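You operate a simulated robot arm through the tools that you are given. There is no shell and no other tool.

You run a simulated robot arm. Do the job below in one go: nothing can be reset, and whatever is moved stays where it is left.

## Task
Bleed the short yellow cylinder into the jar, dial at about 20 bar, till the bubbles stop.
Fine: white-rimmed jar under the cream tube, open the green knob before starting; shut it while clear oil still runs, then stop the pump; no spills. Set down upright: white-rimmed jar.

The check looks at the end state, three seconds after you hand in, the way a careful person would. Anything else that was tipped, shoved, dropped, spilled or broken makes it a failure.

## Robot
A 7-joint arm with a four-finger gripper, fixed in place. Base frame: the origin is at the foot of the arm, x ahead of it, y to its left, z up. Units: m, rad, N and s.
With the tool pointing down near the work surface it reaches from about 0.1 to 0.94 m from the base axis. Its first joint turns from -1.204 to 3.002 rad. Payload 3.67 kg.
The tool frame sits at the grasp point between the pads (the TCP): z along the fingers, y along the line on which they close. The tips reach 0.028 m beyond it. Largest opening 0.112 m; the body of the gripper starts 0.073 m behind the TCP.
Orientation is told as [roll, pitch, yaw] about the base's x, y, z axes, in that order, counted from this pose: with the fingers straight down and closing along the base's y, the tool's x points along the base's -x, its y along +y and its z along -z.

## Interface
- The arm moves only by the tool drive_tool. Its argument "increments" is a list of rows, each an object of numbers (a shift or turn left out is 0, a gripper value left out holds the last): "tx", "ty", "tz": the shift along the base's x, y, z in m; "ax", "ay", "az": the turn, a rotation vector about the base's x, y, z in rad; "jaw": the opening, from 0 (shut) to 1 (fully open). In form: [{"tx": .., "ty": .., "tz": .., "ax": .., "ay": .., "az": .., "jaw": ..}, ...]. A call has 1 to 20 rows; each row shifts and turns the commanded pose from where the row before left it. Each row takes 0.2 s and may step no farther than 0.05 m and 0.15 rad from the row before; otherwise, or with a gripper value out of range, the whole call is refused. Where a pose cannot be reached the arm comes as near as it can. A force on the tool above 40 N (or 10 N above the force at the start of the call, whichever is more), or a blocked arm, ends the call early, and 0.2 s more pass. Each finger halts on what it meets, pressing with about 22 N; the grip force reading is that of the motor and also rises with nothing between the fingers. The clock runs only during rows and for 0.2 s after the last one: add rows that do not move to give the fingers time. The reply holds the time, the measured pose of the TCP, the force on the tool along the base axes, the opening and the grip force, in the units named above and with some noise, with the torque about the TCP (base axes, N m) and any sound that the robot's microphone picked up.
- Cameras (640 x 400 px; columns grow to the right, rows downward): "scene" is fixed at [0.0508, -0.5017, 1.3306]; the picture's right is [0.29, -0.96, 0.00], its down [-0.60, -0.18, -0.78] and it looks along [0.74, 0.23, -0.63] (base axes); focal length 254 px, centre (320, 200). "wrist" rides on the gripper at [0.06, -0.018, -0.104] in the tool frame; the picture's right is [0.29, 0.96, 0.00], its down [-0.80, 0.24, -0.55] and it looks along [-0.53, 0.16, 0.83] (tool axes); focal length 234 px, centre (320, 200). There is no depth. A picture from a camera that has moved, and an enlarged one, comes with that camera's place and axes in the base frame and with its lens.
- get_image(camera): a new picture of that camera. No time passes.
- slide_trunk(by): slides the trunk up (or, below 0, down) by that many m; the arm rides with it, the base frame stays. It gives what a move gives, with no picture.
- close_up(camera, box): a new picture of the part [left, top, right, bottom] of that camera's present view, enlarged. No time passes.
- close_job(): hands the job in; it is judged then, once.

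Nothing tells you positions but the pictures and the camera data. Unless the task says otherwise, let go and move clear before handing in.

The tools are called after ">>>" as a command line: name --argument value ..., lists and objects as JSON in quotes. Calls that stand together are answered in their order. drive_tool: Moves the arm, as the interface text tells. Its arguments: {"type":"object","properties":{"increments":{"type":"array"}},"required":["increments"]} The other tools are called the same way: slide_trunk (by) slides the trunk up or down; get_image (camera) takes a picture; close_up (camera, box) takes an enlarged picture of a part of a camera's view; close_job () hands the job in.

At the start:

```text
clock: 0.0
eef_pos: [0.6156, 0.0636, 1.1326]
tcp_rot: [0.0, 0.001, 0.0]
force: [0.5, 0.1, -0.3]
moment: [-0.03, 0.02, 0.0]
opening: 0.112
finger_force: 0.0
trunk travel left (down, up): [-0.575, 0.265]
```

scene: 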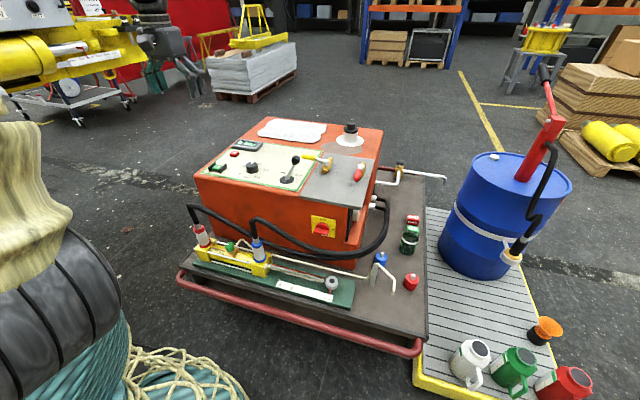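
wrist: 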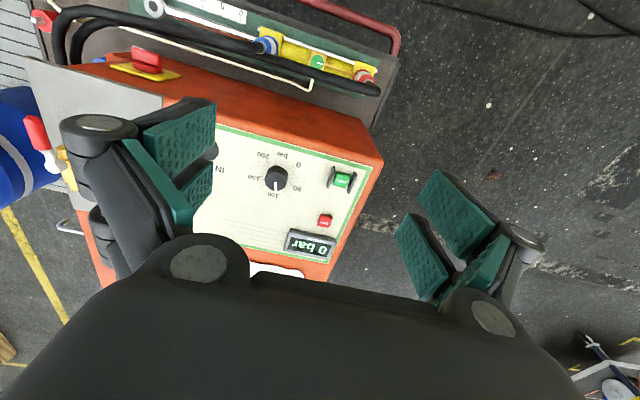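

I see an orange hydraulic power unit on a cart with a panel (dial, lever, green/red buttons, readout) and a short yellow cylinder on a green plate in front. First I will take enlarged pictures to find the jars, knobs, and tubes.

>>> close_up --camera "scene" --box '[180, 190, 340, 310]'

>>> close_up --camera "scene" --box '[320, 190, 440, 310]'

>>> close_up --camera "scene" --box '[190, 110, 390, 250]'

>>> close_up --camera "wrist" --box '[200, 100, 400, 280]'

>>> close_up --camera "wrist" --box '[20, 0, 420, 130]'

```text
3.33 times, centred on (260, 250) of scene
camera zoom: at [0.0508, -0.5017, 1.3306], right [0.29, -0.96, 0.0], down [-0.6, -0.18, -0.78], along [0.74, 0.23, -0.63], focal length 846 px, centre (520, 33)
```

zoom: 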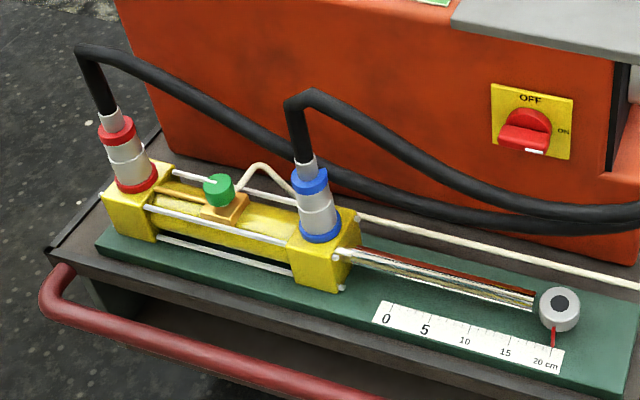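

```text
3.33 times, centred on (380, 250) of scene
camera zoom: at [0.0508, -0.5017, 1.3306], right [0.29, -0.96, 0.0], down [-0.6, -0.18, -0.78], along [0.74, 0.23, -0.63], focal length 846 px, centre (120, 33)
```

zoom: 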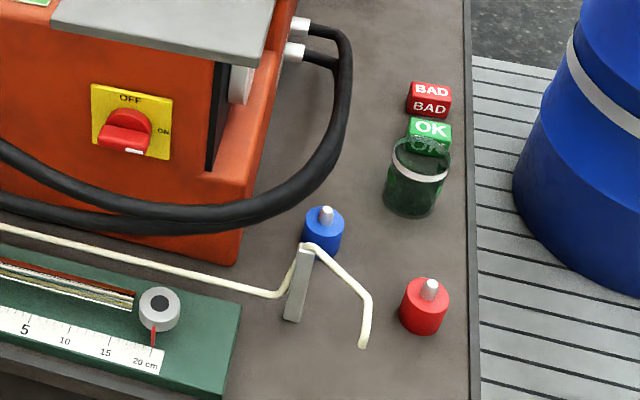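

```text
2.86 times, centred on (290, 180) of scene
camera zoom: at [0.0508, -0.5017, 1.3306], right [0.29, -0.96, 0.0], down [-0.6, -0.18, -0.78], along [0.74, 0.23, -0.63], focal length 725 px, centre (406, 257)
```

zoom: 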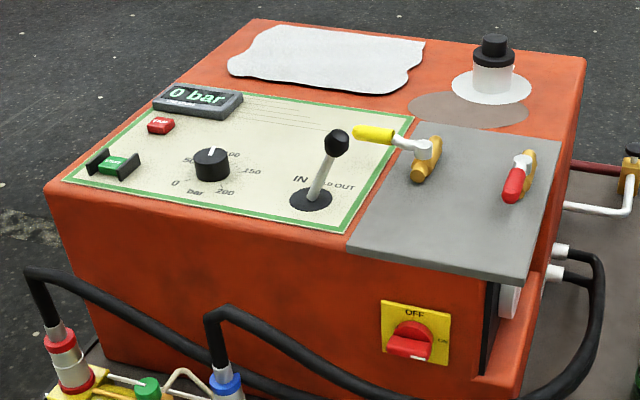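

```text
2.22 times, centred on (300, 190) of wrist
camera zoom: at [0.5557, 0.0457, 1.2359], right [-0.29, 0.96, 0.0], down [0.8, 0.24, 0.55], along [0.53, 0.16, -0.83], focal length 520 px, centre (364, 222)
```

zoom: 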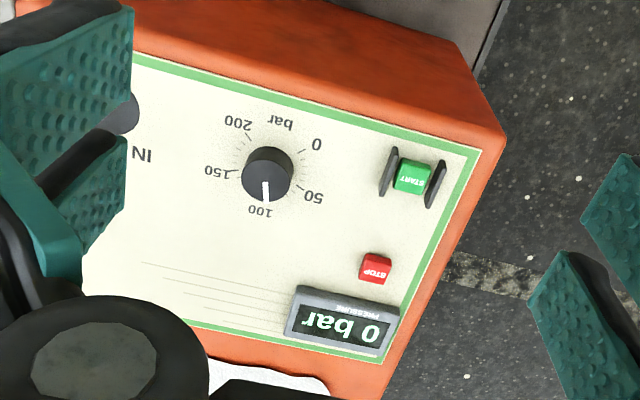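

```text
1.60 times, centred on (220, 65) of wrist
camera zoom: at [0.5557, 0.0457, 1.2359], right [-0.29, 0.96, 0.0], down [0.8, 0.24, 0.55], along [0.53, 0.16, -0.83], focal length 375 px, centre (480, 416)
```

zoom: 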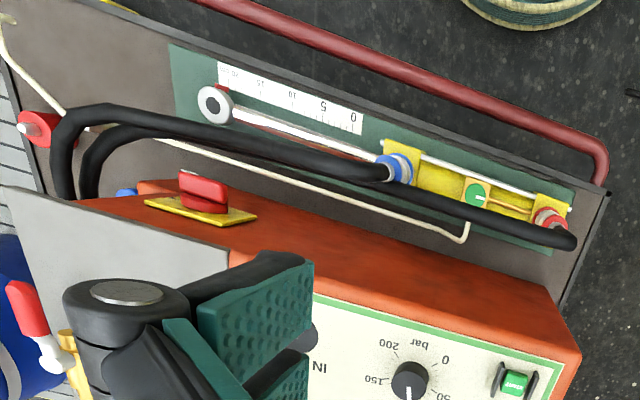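

The panel holds the dial near 100, the START and STOP buttons and an IN/HOLD/OUT lever. The cream tube runs from the green knob on the cylinder to a spout near a grey post. I'll enlarge the details before I move anything.

>>> close_up --camera "scene" --box '[190, 215, 280, 275]'

>>> close_up --camera "scene" --box '[270, 145, 345, 195]'

>>> close_up --camera "scene" --box '[300, 205, 360, 245]'

>>> close_up --camera "scene" --box '[385, 200, 445, 260]'

>>> close_up --camera "scene" --box '[360, 235, 440, 295]'

>>> close_up --camera "scene" --box '[420, 300, 600, 400]'

>>> close_up --camera "scene" --box '[0, 0, 220, 130]'

>>> close_up --camera "scene" --box '[200, 130, 270, 180]'

```text
6.67 times, centred on (235, 245) of scene
camera zoom: at [0.0508, -0.5017, 1.3306], right [0.29, -0.96, 0.0], down [-0.6, -0.18, -0.78], along [0.74, 0.23, -0.63], focal length 1692 px, centre (887, -100)
```

zoom: 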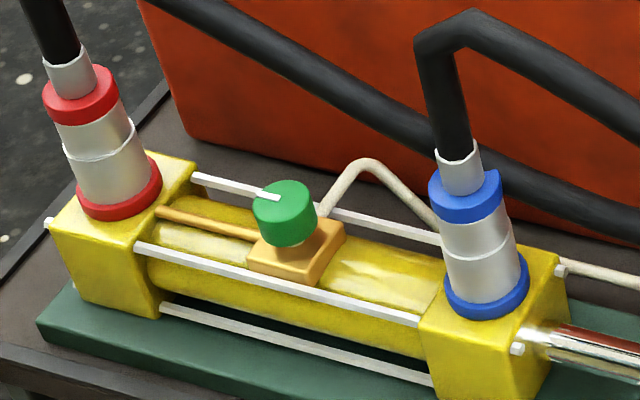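

```text
8.00 times, centred on (308, 170) of scene
camera zoom: at [0.0508, -0.5017, 1.3306], right [0.29, -0.96, 0.0], down [-0.6, -0.18, -0.78], along [0.74, 0.23, -0.63], focal length 2030 px, centre (420, 440)
```

zoom: 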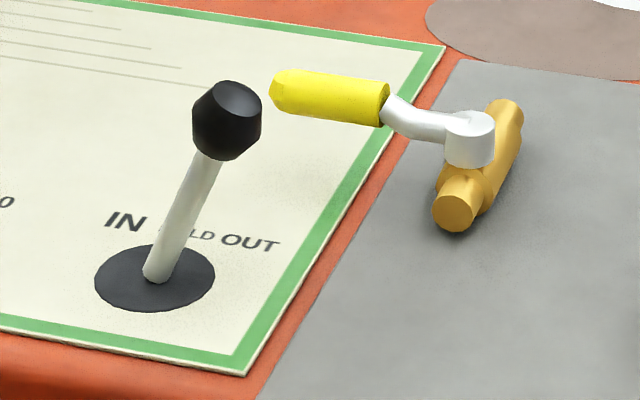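

```text
10.00 times, centred on (330, 225) of scene
camera zoom: at [0.0508, -0.5017, 1.3306], right [0.29, -0.96, 0.0], down [-0.6, -0.18, -0.78], along [0.74, 0.23, -0.63], focal length 2538 px, centre (220, -50)
```

zoom: 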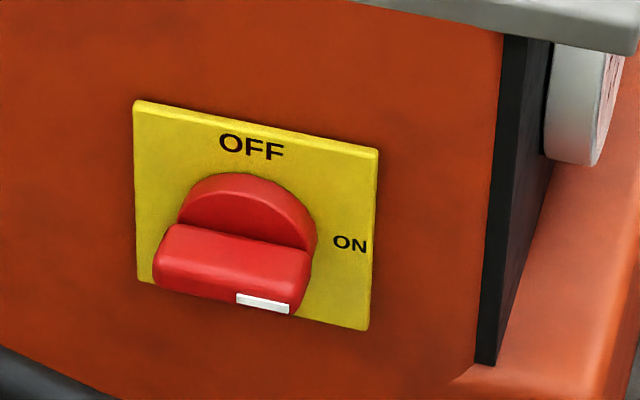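

```text
6.67 times, centred on (415, 230) of scene
camera zoom: at [0.0508, -0.5017, 1.3306], right [0.29, -0.96, 0.0], down [-0.6, -0.18, -0.78], along [0.74, 0.23, -0.63], focal length 1692 px, centre (-313, 0)
```

zoom: 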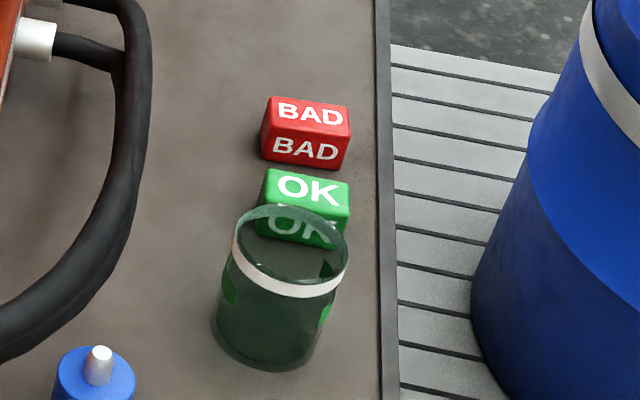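

```text
6.67 times, centred on (400, 265) of scene
camera zoom: at [0.0508, -0.5017, 1.3306], right [0.29, -0.96, 0.0], down [-0.6, -0.18, -0.78], along [0.74, 0.23, -0.63], focal length 1692 px, centre (-213, -233)
```

zoom: 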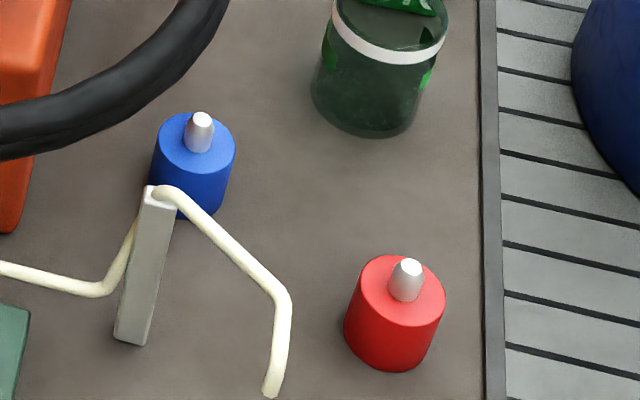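

```text
3.56 times, centred on (510, 350) of scene
camera zoom: at [0.0508, -0.5017, 1.3306], right [0.29, -0.96, 0.0], down [-0.6, -0.18, -0.78], along [0.74, 0.23, -0.63], focal length 902 px, centre (-356, -333)
```

zoom: 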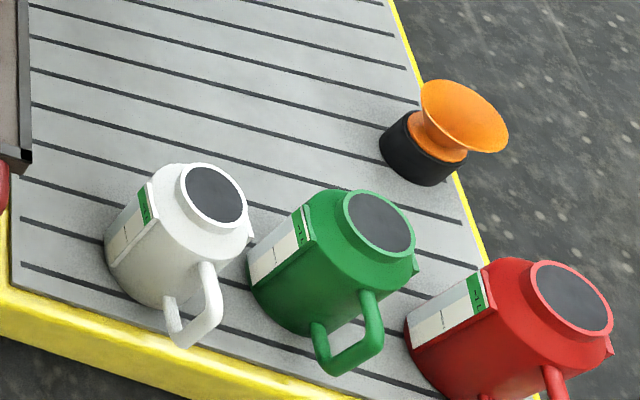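

```text
2.91 times, centred on (110, 65) of scene
camera zoom: at [0.0508, -0.5017, 1.3306], right [0.29, -0.96, 0.0], down [-0.6, -0.18, -0.78], along [0.74, 0.23, -0.63], focal length 738 px, centre (931, 593)
```

zoom: 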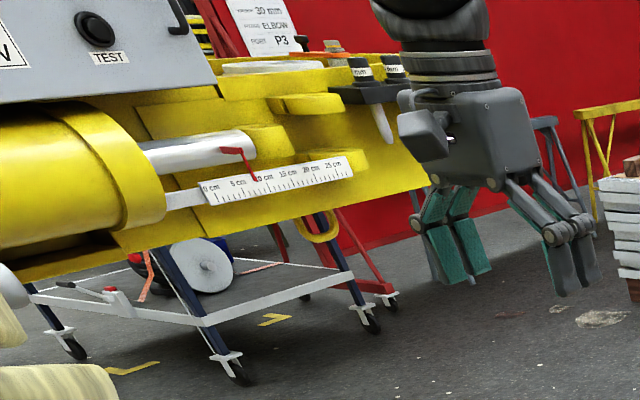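

```text
8.00 times, centred on (235, 155) of scene
camera zoom: at [0.0508, -0.5017, 1.3306], right [0.29, -0.96, 0.0], down [-0.6, -0.18, -0.78], along [0.74, 0.23, -0.63], focal length 2030 px, centre (1000, 560)
```

zoom: 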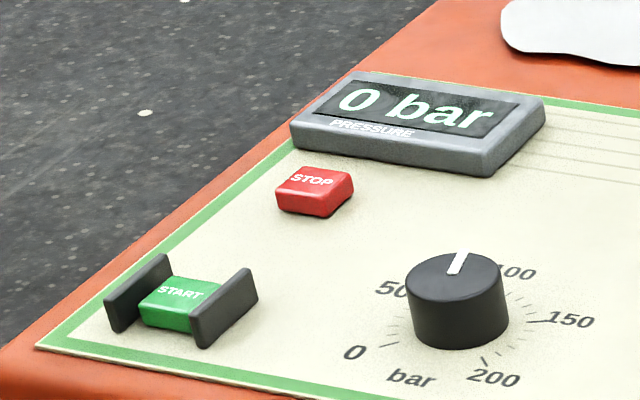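

The main switch marker points to ON, the readout is lit at 0 bar, and the jar stands at the far right in front of the OK block. I'll move the wrist camera over that area for a second view, staying high.

>>> drive_tool --increments '[{"ty": -0.05, "jaw": 1}, {"ty": -0.05}, {"ty": -0.05}, {"ty": -0.05}, {"ty": -0.05}, {"ty": -0.05}, {"ty": -0.05}, {"ty": -0.05}, {"ty": -0.05}, {"ty": -0.05}, {"tz": -0.02}]'

>>> get_image --camera "wrist"

>>> get_image --camera "scene"

```text
clock: 2.4
eef_pos: [0.6164, -0.4344, 1.1127]
tcp_rot: [-0.002, 0.0, 0.002]
force: [0.1, 0.9, 0.1]
moment: [-0.03, 0.04, 0.02]
opening: 0.1118
finger_force: 0.0
trunk travel left (down, up): [-0.575, 0.265]
```

```text
taken
camera wrist: at [0.557, -0.4524, 1.2175], right [-0.29, 0.96, 0.0], down [0.8, 0.24, 0.55], along [0.53, 0.16, -0.83], focal length 234 px, centre (320, 200)
```

wrist: 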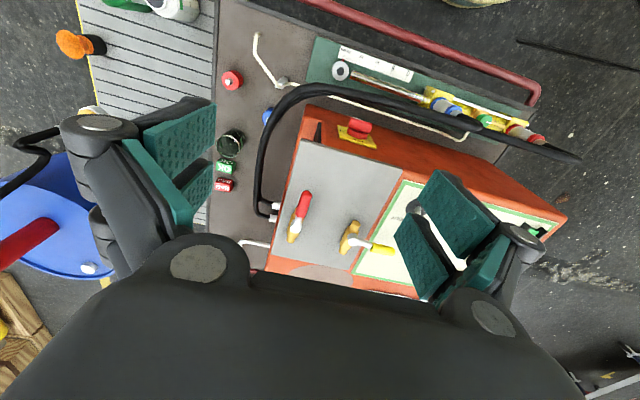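

```text
taken
```

scene: 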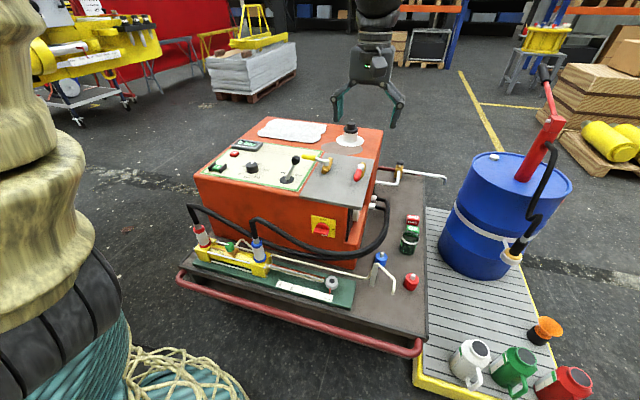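

The wrist view now covers the jar, the spout and the valves. I'll enlarge parts of it to triangulate positions.

>>> close_up --camera "wrist" --box '[200, 20, 320, 200]'

>>> close_up --camera "wrist" --box '[260, 160, 420, 290]'

>>> close_up --camera "wrist" --box '[330, 50, 560, 160]'

>>> close_up --camera "wrist" --box '[205, 110, 265, 200]'

```text
2.22 times, centred on (260, 110) of wrist
camera zoom: at [0.557, -0.4524, 1.2175], right [-0.29, 0.96, 0.0], down [0.8, 0.24, 0.55], along [0.53, 0.16, -0.83], focal length 520 px, centre (453, 400)
```

zoom: 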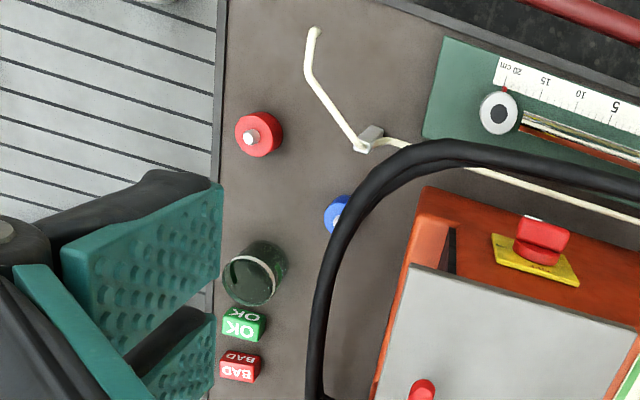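

```text
3.08 times, centred on (340, 225) of wrist
camera zoom: at [0.557, -0.4524, 1.2175], right [-0.29, 0.96, 0.0], down [0.8, 0.24, 0.55], along [0.53, 0.16, -0.83], focal length 720 px, centre (258, 123)
```

zoom: 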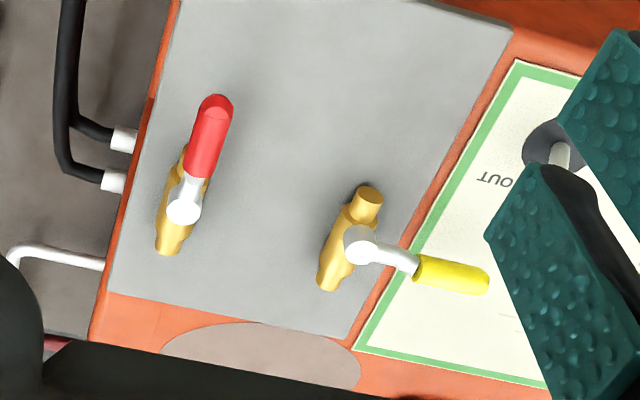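

```text
2.78 times, centred on (445, 105) of wrist
camera zoom: at [0.557, -0.4524, 1.2175], right [-0.29, 0.96, 0.0], down [0.8, 0.24, 0.55], along [0.53, 0.16, -0.83], focal length 652 px, centre (-28, 464)
```

zoom: 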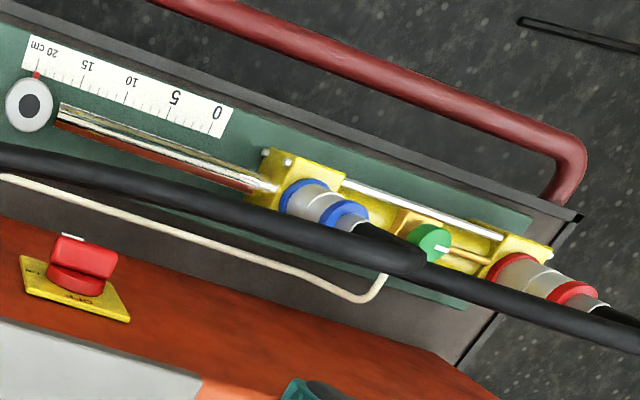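

```text
4.44 times, centred on (235, 155) of wrist
camera zoom: at [0.557, -0.4524, 1.2175], right [-0.29, 0.96, 0.0], down [0.8, 0.24, 0.55], along [0.53, 0.16, -0.83], focal length 1041 px, centre (698, 400)
```

zoom: 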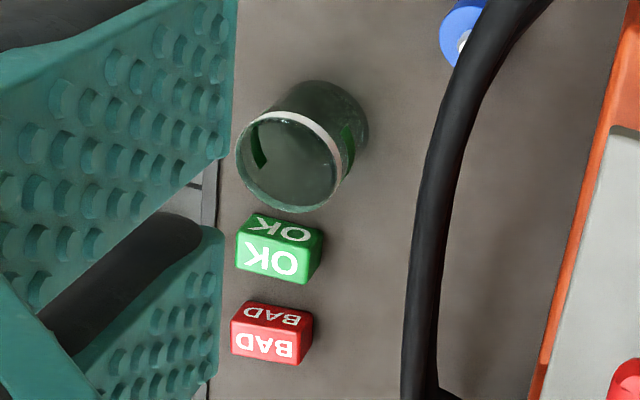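

The jar's rim is at about (0.917, -0.666, 0.47) on a deck at about 0.39, and the spout tip is at (0.580, -0.604, 0.52). The jar is far out, so I'll tilt the tool outward at height and test the reach before lowering the trunk.

>>> drive_tool --increments '[{"az": -0.117}, {"az": -0.117}, {"az": -0.116}, {"ax": -0.045, "ay": -0.123}, {"ax": -0.045, "ay": -0.123}, {"ax": -0.045, "ay": -0.123}, {"ax": -0.045, "ay": -0.123}, {"ax": -0.045, "ay": -0.123}, {"ax": -0.045, "ay": -0.123}, {}]'

>>> get_image --camera "wrist"

>>> get_image --camera "scene"

```text
clock: 4.6
eef_pos: [0.6087, -0.428, 1.1019]
tcp_rot: [0.038, -0.639, -0.361]
force: [0.3, -0.9, 0.2]
moment: [0.02, -0.05, 0.04]
opening: 0.1118
finger_force: 0.0
out of reach, approached as far as the arm can: row 9
trunk travel left (down, up): [-0.575, 0.265]
```

```text
taken
camera wrist: at [0.4989, -0.4107, 1.1501], right [0.1, 0.98, -0.14], down [0.36, 0.1, 0.93], along [0.93, -0.15, -0.35], focal length 234 px, centre (320, 200)
```

wrist: 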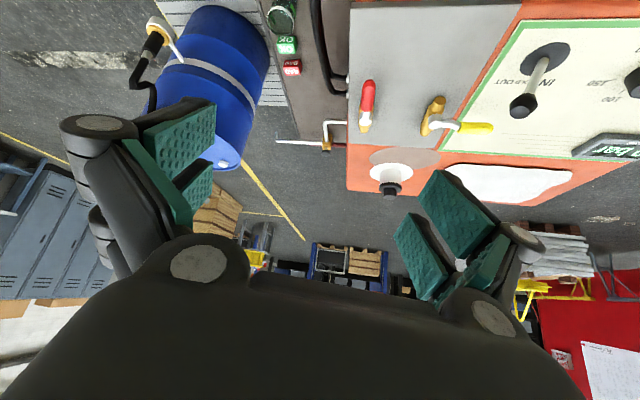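

```text
taken
```

scene: 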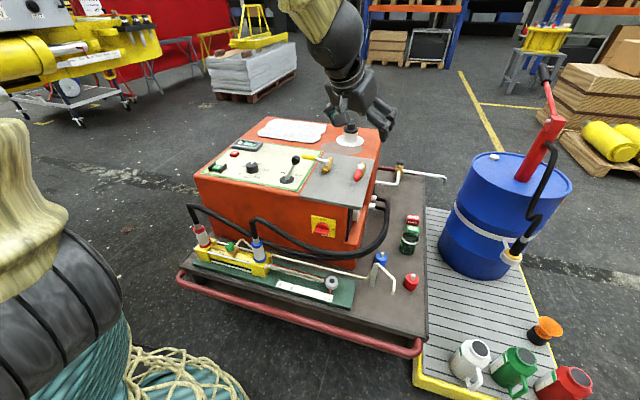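

The arm hit a wrist limit near 0.64 rad of tilt in this tucked posture. Stretching outward should relieve it, so I'll extend over the jar at height and check.

>>> drive_tool --increments '[{"tx": 0.035, "ty": -0.029, "tz": -0.02}, {"tx": 0.035, "ty": -0.029, "tz": -0.02}, {"tx": 0.035, "ty": -0.029, "tz": -0.02}, {"tx": 0.035, "ty": -0.029, "tz": -0.02}, {"tx": 0.035, "ty": -0.029, "tz": -0.02}, {}]'

>>> get_image --camera "scene"

```text
clock: 6.0
eef_pos: [0.791, -0.5853, 1.0136]
tcp_rot: [-0.002, -0.787, -0.349]
force: [-0.3, 0.8, 0.1]
moment: [0.01, -0.02, -0.03]
opening: 0.1122
finger_force: 0.0
trunk travel left (down, up): [-0.575, 0.265]
```

```text
taken
```

scene: 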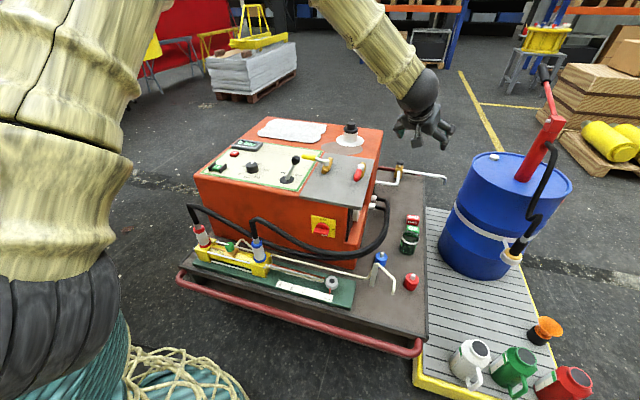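

The full tilt is held now. I'll continue out to right above the jar.

>>> drive_tool --increments '[{"tx": 0.0315, "ty": -0.0203, "tz": -0.0175}, {"tx": 0.0315, "ty": -0.0203, "tz": -0.0175}, {"tx": 0.0315, "ty": -0.0203, "tz": -0.0175}, {"tx": 0.0315, "ty": -0.0203, "tz": -0.0175}, {}]'

>>> get_image --camera "scene"

>>> get_image --camera "wrist"

```text
clock: 7.2
eef_pos: [0.9154, -0.6626, 0.9432]
tcp_rot: [-0.002, -0.788, -0.347]
force: [0.1, 0.2, 0.8]
moment: [-0.01, 0.03, -0.02]
opening: 0.112
finger_force: 0.1
trunk travel left (down, up): [-0.575, 0.265]
```

```text
taken
```

scene: 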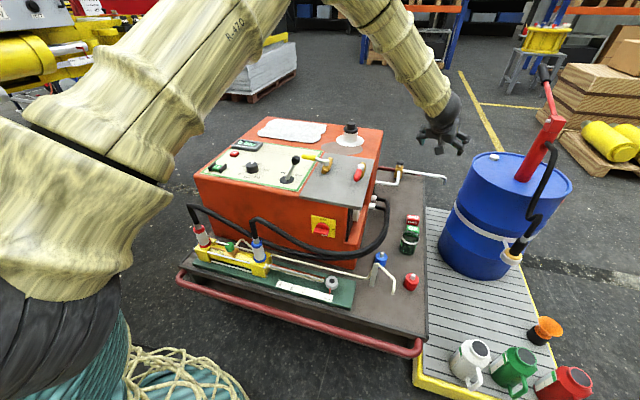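

```text
taken
camera wrist: at [0.8006, -0.6406, 0.9743], right [0.14, 0.97, -0.21], down [0.24, 0.17, 0.96], along [0.96, -0.18, -0.21], focal length 234 px, centre (320, 200)
```

wrist: 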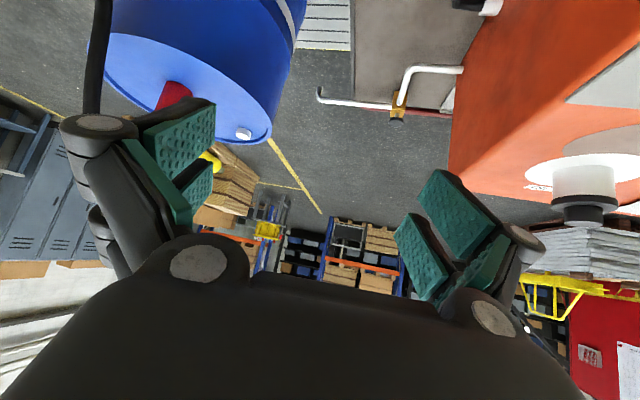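

The pose above the jar is reachable with the tool tilted 45 degrees. I'll lower the trunk in stages and check alignment before the final descent.

>>> slide_trunk --by -0.3

>>> get_image --camera "scene"

>>> get_image --camera "wrist"

```text
clock: 10.2
eef_pos: [0.9156, -0.6649, 0.6423]
tcp_rot: [0.001, -0.784, -0.349]
force: [0.4, 0.5, 0.6]
moment: [0.0, 0.01, -0.01]
opening: 0.1119
finger_force: 0.0
trunk travel left (down, up): [-0.275, 0.565]
```

```text
taken
```

scene: 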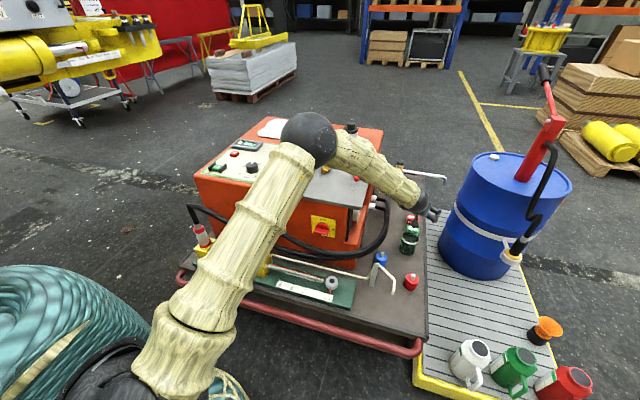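

```text
taken
camera wrist: at [0.8006, -0.6418, 0.6728], right [0.14, 0.97, -0.2], down [0.24, 0.17, 0.96], along [0.96, -0.18, -0.21], focal length 234 px, centre (320, 200)
```

wrist: 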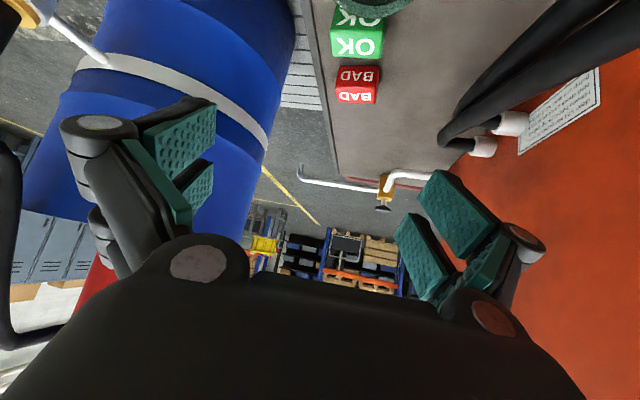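

The gripper is about 20 cm above the jar. I want to check the clearance to the hoses on the left and to the unit's corner before I go lower.

>>> close_up --camera "scene" --box '[340, 150, 460, 270]'

>>> close_up --camera "wrist" --box '[300, 0, 640, 180]'

```text
3.33 times, centred on (400, 210) of scene
camera zoom: at [0.0508, -0.5017, 1.3306], right [0.29, -0.96, 0.0], down [-0.6, -0.18, -0.78], along [0.74, 0.23, -0.63], focal length 846 px, centre (53, 167)
```

zoom: 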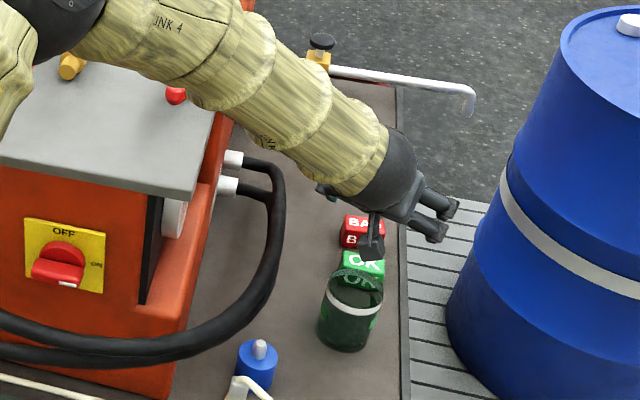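

```text
1.88 times, centred on (470, 90) of wrist
camera zoom: at [0.8006, -0.6418, 0.6728], right [0.14, 0.97, -0.2], down [0.24, 0.17, 0.96], along [0.96, -0.18, -0.21], focal length 441 px, centre (38, 407)
```

zoom: 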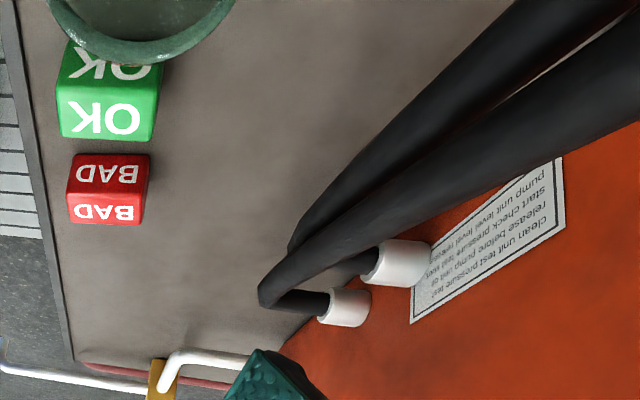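

Clearances look workable, but I'll swing the heading by 0.2 rad so the forearm stays clear of the unit's corner. Then I'll lower another 8 cm and look again.

>>> drive_tool --increments '[{"az": 0.1}, {"az": 0.1}, {}]'

>>> slide_trunk --by -0.08

>>> get_image --camera "wrist"

>>> close_up --camera "scene" --box '[340, 150, 460, 270]'

```text
clock: 11.0
eef_pos: [0.9161, -0.665, 0.6428]
tcp_rot: [0.0, -0.787, -0.149]
force: [-0.1, 0.3, 0.0]
moment: [0.01, -0.01, 0.03]
opening: 0.1119
finger_force: 0.1
trunk travel left (down, up): [-0.275, 0.565]
```

```text
clock: 12.2
eef_pos: [0.9156, -0.6636, 0.5619]
tcp_rot: [-0.001, -0.786, -0.15]
force: [0.4, -0.4, 0.2]
moment: [0.0, -0.01, 0.01]
opening: 0.1123
finger_force: 0.1
trunk travel left (down, up): [-0.195, 0.645]
```

```text
taken
camera wrist: at [0.7988, -0.6647, 0.5936], right [-0.06, 0.98, -0.2], down [0.2, 0.21, 0.96], along [0.98, 0.01, -0.21], focal length 234 px, centre (320, 200)
```

wrist: 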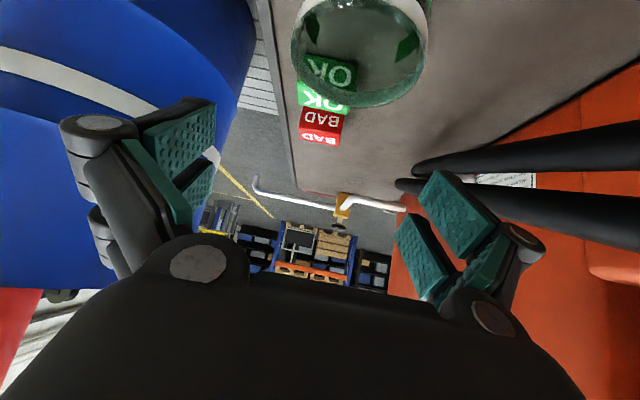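

```text
3.33 times, centred on (400, 210) of scene
camera zoom: at [0.0508, -0.5017, 1.3306], right [0.29, -0.96, 0.0], down [-0.6, -0.18, -0.78], along [0.74, 0.23, -0.63], focal length 846 px, centre (53, 167)
```

zoom: 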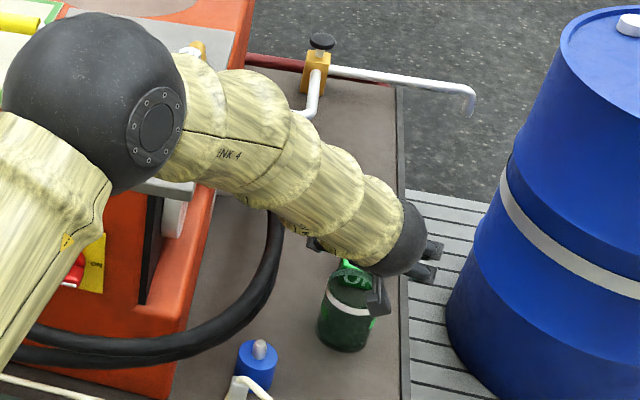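

The jar rim shows at the top of the wrist view. I'll enlarge it to measure the alignment.

>>> close_up --camera "wrist" --box '[270, 0, 450, 120]'

>>> close_up --camera "scene" --box '[390, 200, 450, 260]'

```text
3.33 times, centred on (360, 60) of wrist
camera zoom: at [0.7988, -0.6647, 0.5936], right [-0.06, 0.98, -0.2], down [0.2, 0.21, 0.96], along [0.98, 0.01, -0.21], focal length 781 px, centre (187, 667)
```

zoom: 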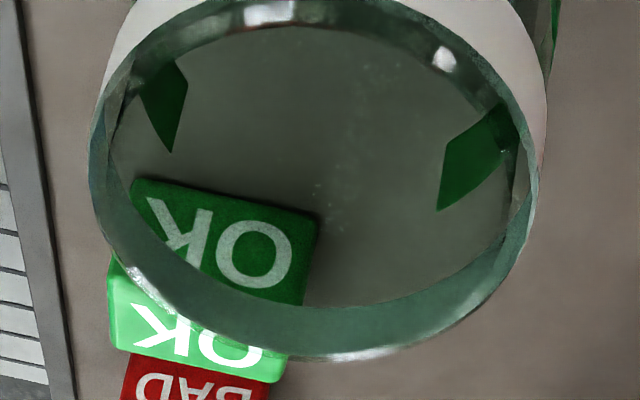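

```text
6.67 times, centred on (420, 230) of scene
camera zoom: at [0.0508, -0.5017, 1.3306], right [0.29, -0.96, 0.0], down [-0.6, -0.18, -0.78], along [0.74, 0.23, -0.63], focal length 1692 px, centre (-347, 0)
```

zoom: 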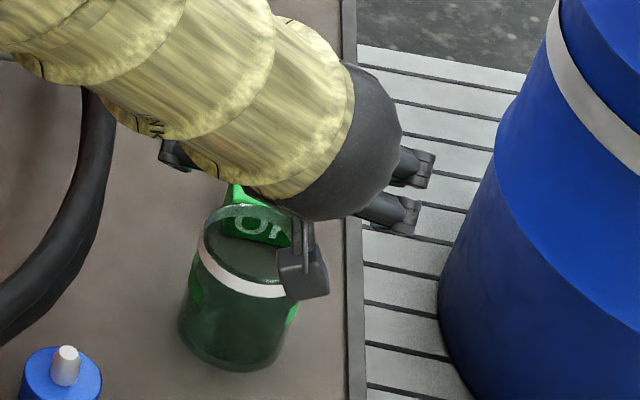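

The jar axis works out near (0.922, -0.663), so I'll nudge the tool 6 mm outward. Then I'll lower until the fingers straddle the rim and check that they are centered.

>>> drive_tool --increments '[{"tx": 0.006}, {}]'

>>> slide_trunk --by -0.05

>>> get_image --camera "wrist"

>>> close_up --camera "scene" --box '[340, 150, 460, 270]'

```text
clock: 12.8
eef_pos: [0.9226, -0.663, 0.562]
tcp_rot: [-0.001, -0.783, -0.148]
force: [0.2, 0.1, -0.9]
moment: [-0.01, 0.01, -0.01]
opening: 0.1122
finger_force: 0.0
trunk travel left (down, up): [-0.195, 0.645]
```

```text
clock: 13.7
eef_pos: [0.9214, -0.6647, 0.513]
tcp_rot: [0.0, -0.787, -0.15]
force: [-0.1, 0.3, -0.1]
moment: [0.01, 0.04, 0.03]
opening: 0.1121
finger_force: 0.2
trunk travel left (down, up): [-0.145, 0.695]
```

```text
taken
camera wrist: at [0.805, -0.6643, 0.544], right [-0.06, 0.98, -0.2], down [0.2, 0.21, 0.96], along [0.98, 0.01, -0.21], focal length 234 px, centre (320, 200)
```

wrist: 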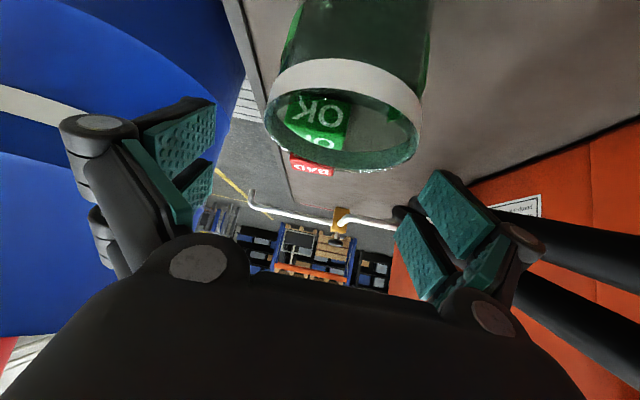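

```text
3.33 times, centred on (400, 210) of scene
camera zoom: at [0.0508, -0.5017, 1.3306], right [0.29, -0.96, 0.0], down [-0.6, -0.18, -0.78], along [0.74, 0.23, -0.63], focal length 846 px, centre (53, 167)
```

zoom: 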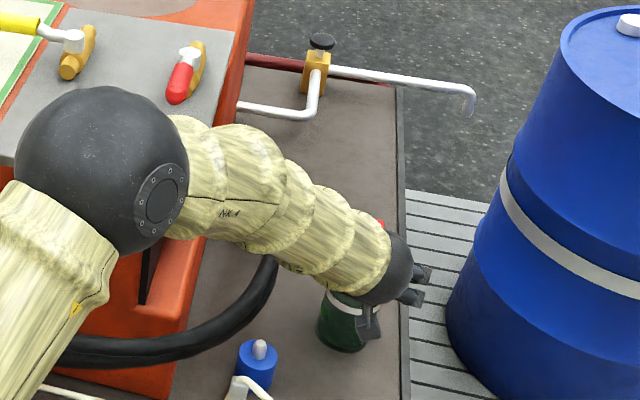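

The jar sits between the fingers in the view. I'll enlarge once more to measure the depth offset.

>>> close_up --camera "wrist" --box '[240, 0, 450, 200]'

>>> close_up --camera "scene" --box '[395, 215, 440, 260]'

```text
2.00 times, centred on (345, 100) of wrist
camera zoom: at [0.805, -0.6643, 0.544], right [-0.06, 0.98, -0.2], down [0.2, 0.21, 0.96], along [0.98, 0.01, -0.21], focal length 468 px, centre (270, 400)
```

zoom: 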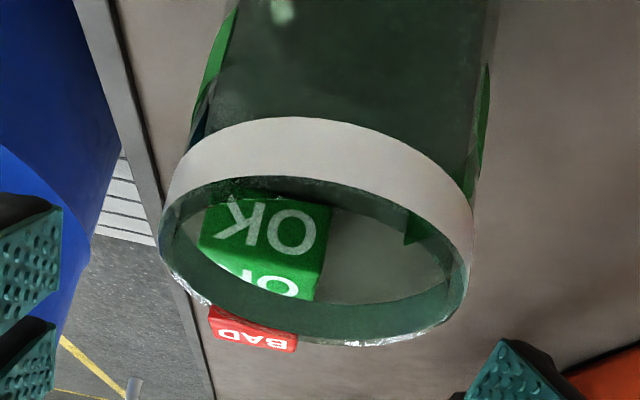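

```text
8.89 times, centred on (418, 238) of scene
camera zoom: at [0.0508, -0.5017, 1.3306], right [0.29, -0.96, 0.0], down [-0.6, -0.18, -0.78], along [0.74, 0.23, -0.63], focal length 2256 px, centre (-547, -133)
```

zoom: 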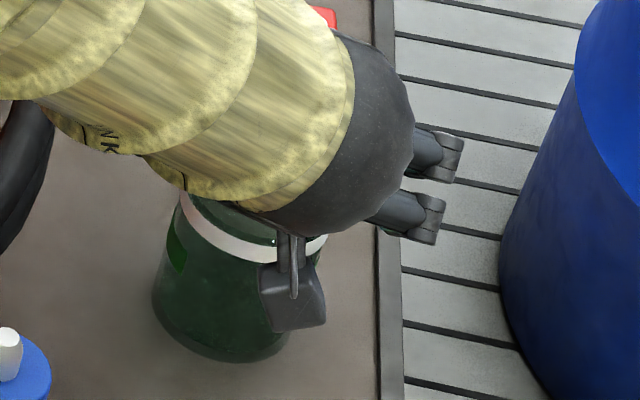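

Alignment is within a few millimetres. I'll shift 3 mm left and lower the last 7 cm.

>>> drive_tool --increments '[{"ty": 0.003, "tx": 0.001}, {}]'

>>> slide_trunk --by -0.04

>>> slide_trunk --by -0.028

>>> get_image --camera "wrist"

>>> get_image --camera "scene"

```text
clock: 14.3
eef_pos: [0.9219, -0.6619, 0.5116]
tcp_rot: [0.0, -0.787, -0.149]
force: [0.3, 0.7, -0.2]
moment: [0.01, 0.02, -0.02]
opening: 0.1119
finger_force: 0.1
trunk travel left (down, up): [-0.145, 0.695]
```

```text
clock: 15.1
eef_pos: [0.922, -0.661, 0.4719]
tcp_rot: [-0.001, -0.789, -0.151]
force: [0.3, 0.9, 1.2]
moment: [0.02, 0.02, 0.03]
opening: 0.1119
finger_force: 0.0
trunk travel left (down, up): [-0.105, 0.735]
```

```text
clock: 15.8
eef_pos: [0.9218, -0.6609, 0.4449]
tcp_rot: [-0.001, -0.787, -0.151]
force: [0.4, 0.0, 0.6]
moment: [-0.04, 0.01, 0.02]
opening: 0.112
finger_force: 0.1
trunk travel left (down, up): [-0.077, 0.763]
```

```text
taken
camera wrist: at [0.8058, -0.662, 0.4761], right [-0.06, 0.98, -0.2], down [0.2, 0.21, 0.96], along [0.98, 0.01, -0.21], focal length 234 px, centre (320, 200)
```

wrist: 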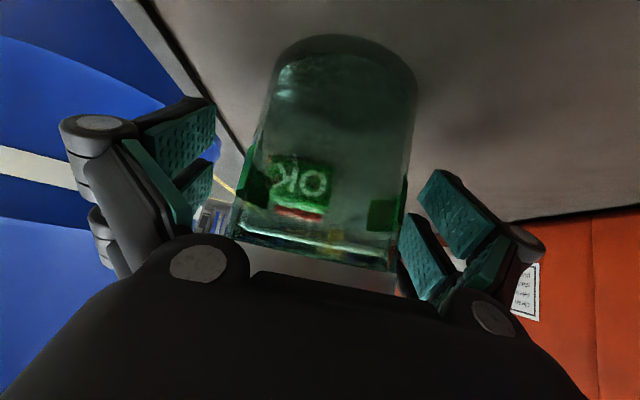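

```text
taken
```

scene: 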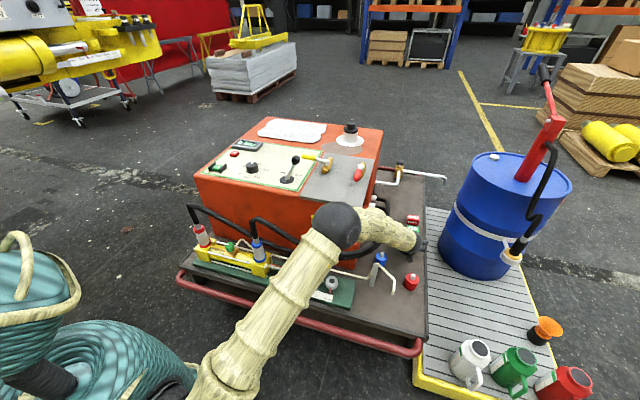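

The jar is between the pads but appears nearer the right one in the image. I'll measure this before I close.

>>> close_up --camera "wrist" --box '[120, 20, 500, 310]'

>>> close_up --camera "scene" --box '[370, 200, 450, 270]'

```text
1.38 times, centred on (310, 165) of wrist
camera zoom: at [0.8058, -0.662, 0.4761], right [-0.06, 0.98, -0.2], down [0.2, 0.21, 0.96], along [0.98, 0.01, -0.21], focal length 323 px, centre (334, 248)
```

zoom: 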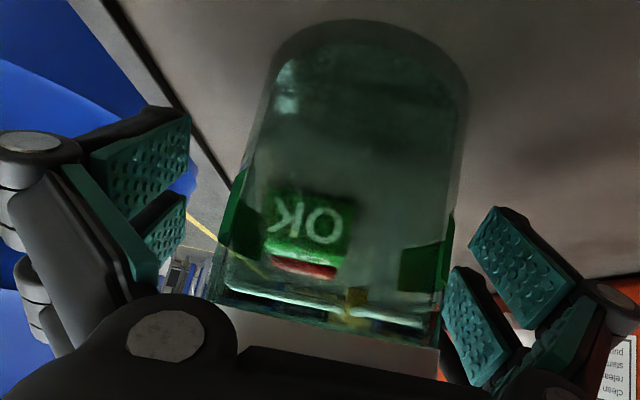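

```text
5.71 times, centred on (410, 235) of scene
camera zoom: at [0.0508, -0.5017, 1.3306], right [0.29, -0.96, 0.0], down [-0.6, -0.18, -0.78], along [0.74, 0.23, -0.63], focal length 1450 px, centre (-194, 0)
```

zoom: 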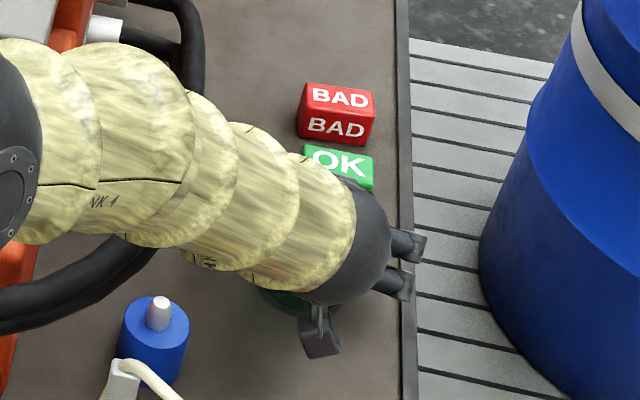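

The jar axis works out near (0.925, -0.657), so I'll shift a few millimetres and close the fingers slowly.

>>> drive_tool --increments '[{"tx": 0.003, "ty": 0.004}, {}, {"jaw": 0.9}, {"jaw": 0.84}, {"jaw": 0.8}]'

>>> get_image --camera "wrist"

```text
clock: 17.1
eef_pos: [0.9255, -0.6576, 0.4443]
tcp_rot: [-0.002, -0.788, -0.151]
force: [-0.7, -0.7, 0.7]
moment: [0.03, -0.02, 0.0]
opening: 0.0901
finger_force: 0.2
trunk travel left (down, up): [-0.077, 0.763]
```

```text
taken
camera wrist: at [0.8089, -0.6575, 0.4762], right [-0.06, 0.98, -0.2], down [0.2, 0.21, 0.96], along [0.98, 0.01, -0.21], focal length 234 px, centre (320, 200)
```

wrist: 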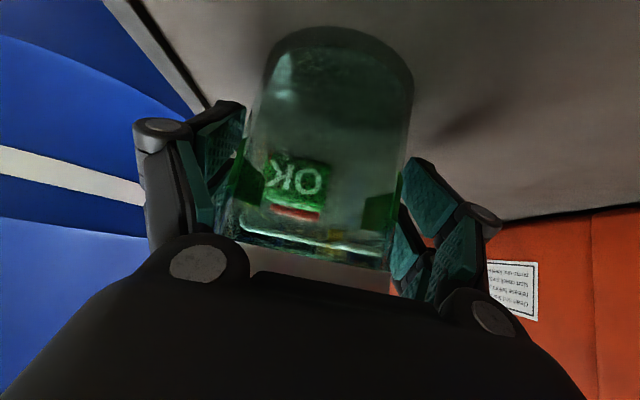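

Both pads are now close to the glass and about symmetric. I'll finish the close.

>>> drive_tool --increments '[{"jaw": 0.76}, {"jaw": 0.72}, {"jaw": 0.68}, {"jaw": 0.64}, {"jaw": 0.6}, {"jaw": 0.5}, {}]'

>>> get_image --camera "wrist"

```text
clock: 18.6
eef_pos: [0.9261, -0.6564, 0.4465]
tcp_rot: [-0.002, -0.787, -0.148]
force: [-0.6, -2.0, 5.1]
moment: [-0.28, 0.07, 0.01]
opening: 0.0718
finger_force: 21.8
trunk travel left (down, up): [-0.077, 0.763]
```

```text
taken
camera wrist: at [0.8089, -0.6574, 0.4769], right [-0.06, 0.98, -0.2], down [0.2, 0.21, 0.96], along [0.98, 0.01, -0.21], focal length 234 px, centre (320, 200)
```

wrist: 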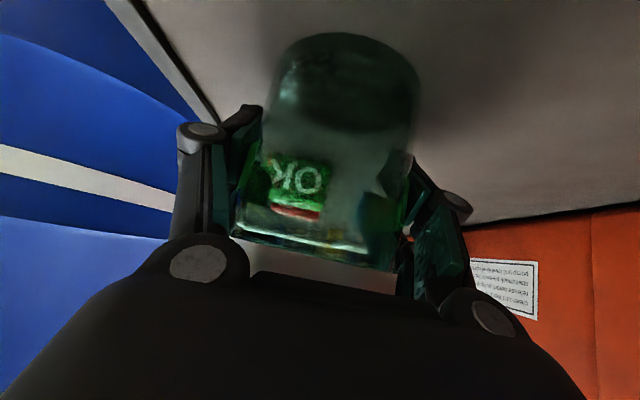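

The jar is gripped at 0.072 opening with about 22 N. I'll lift a little with the trunk and check that it hangs straight.

>>> slide_trunk --by 0.04

>>> get_image --camera "wrist"

>>> close_up --camera "scene" --box '[370, 180, 450, 270]'

```text
clock: 19.5
eef_pos: [0.9258, -0.6561, 0.4867]
tcp_rot: [-0.002, -0.789, -0.148]
force: [-0.7, 0.2, 6.0]
moment: [-0.11, 0.23, -0.1]
opening: 0.0692
finger_force: 21.6
trunk travel left (down, up): [-0.117, 0.723]
```

```text
taken
camera wrist: at [0.8091, -0.6573, 0.5173], right [-0.06, 0.98, -0.21], down [0.2, 0.21, 0.96], along [0.98, 0.01, -0.21], focal length 234 px, centre (320, 200)
```

wrist: 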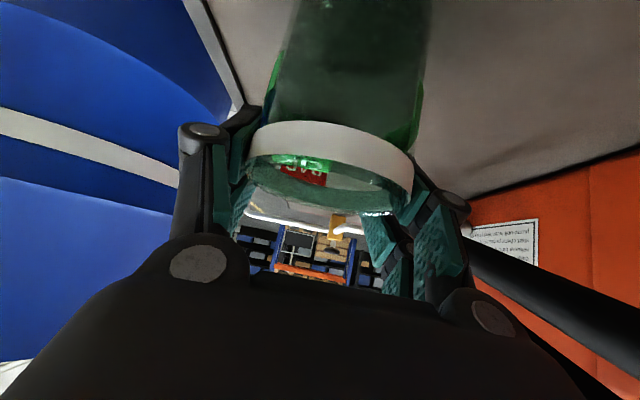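

```text
4.44 times, centred on (410, 225) of scene
camera zoom: at [0.0508, -0.5017, 1.3306], right [0.29, -0.96, 0.0], down [-0.6, -0.18, -0.78], along [0.74, 0.23, -0.63], focal length 1128 px, centre (-80, 89)
```

zoom: 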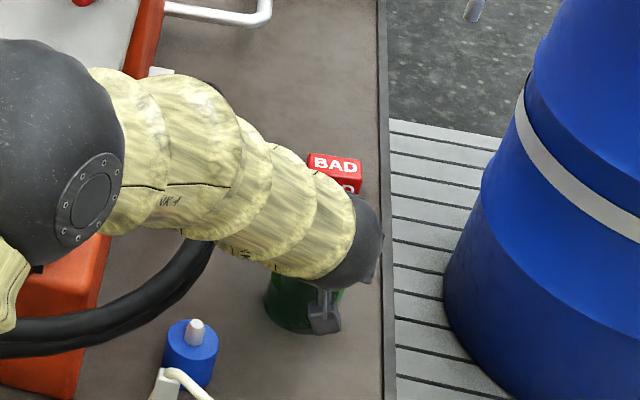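

The jar appears to have stayed on the deck and slipped through the fingers. I'll look closely at how the pads touch it.

>>> close_up --camera "wrist" --box '[170, 40, 490, 320]'

>>> close_up --camera "wrist" --box '[360, 120, 500, 300]'

>>> close_up --camera "scene" --box '[390, 225, 430, 265]'

```text
1.43 times, centred on (330, 180) of wrist
camera zoom: at [0.8091, -0.6573, 0.5173], right [-0.06, 0.98, -0.21], down [0.2, 0.21, 0.96], along [0.98, 0.01, -0.21], focal length 334 px, centre (306, 229)
```

zoom: 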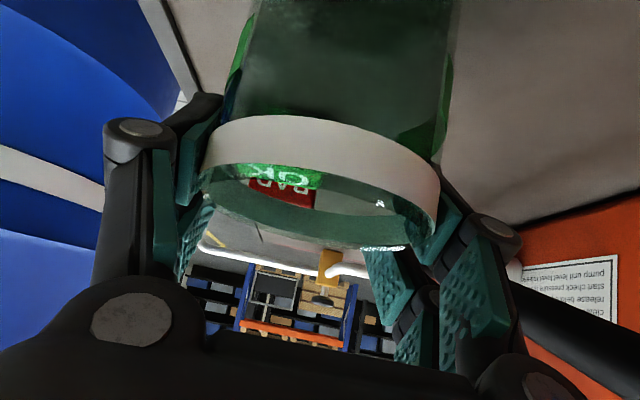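

```text
2.22 times, centred on (430, 210) of wrist
camera zoom: at [0.8091, -0.6573, 0.5173], right [-0.06, 0.98, -0.21], down [0.2, 0.21, 0.96], along [0.98, 0.01, -0.21], focal length 520 px, centre (76, 178)
```

zoom: 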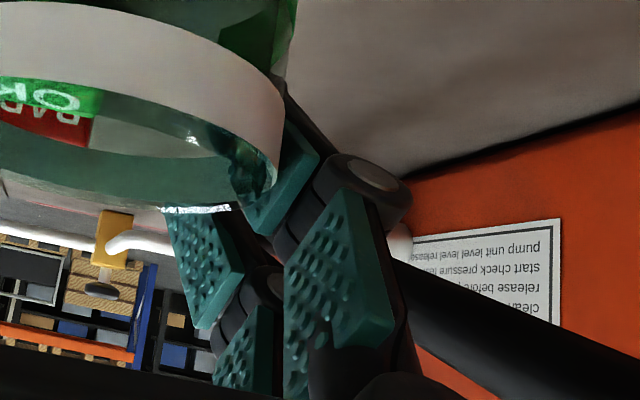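

```text
10.00 times, centred on (410, 245) of scene
camera zoom: at [0.0508, -0.5017, 1.3306], right [0.29, -0.96, 0.0], down [-0.6, -0.18, -0.78], along [0.74, 0.23, -0.63], focal length 2538 px, centre (-580, -250)
```

zoom: 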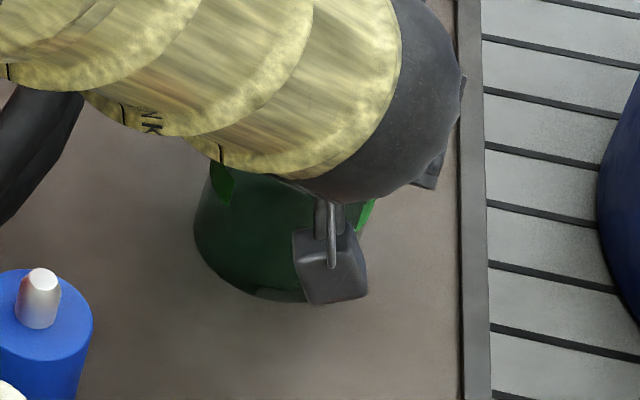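

The pads seem to have closed on a chord past the jar's widest line, so the jar slid. I'll lower back, open gently, and re-measure before gripping again.

>>> slide_trunk --by -0.04

>>> get_image --camera "wrist"

```text
clock: 20.2
eef_pos: [0.9301, -0.6563, 0.4562]
tcp_rot: [-0.007, -0.801, -0.143]
force: [3.7, -4.2, 18.6]
moment: [-0.02, 0.4, 0.09]
opening: 0.0691
finger_force: 22.2
trunk travel left (down, up): [-0.077, 0.763]
stopped: the force on the tool passed its limit at 44 N (the readings are from after the stop); the commanded pose is now the measured one
```

```text
taken
camera wrist: at [0.8119, -0.6578, 0.4851], right [-0.06, 0.98, -0.21], down [0.19, 0.22, 0.96], along [0.98, 0.01, -0.2], focal length 234 px, centre (320, 200)
```

wrist: 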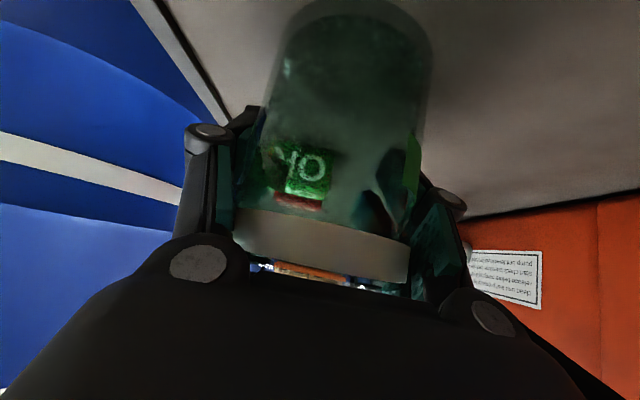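

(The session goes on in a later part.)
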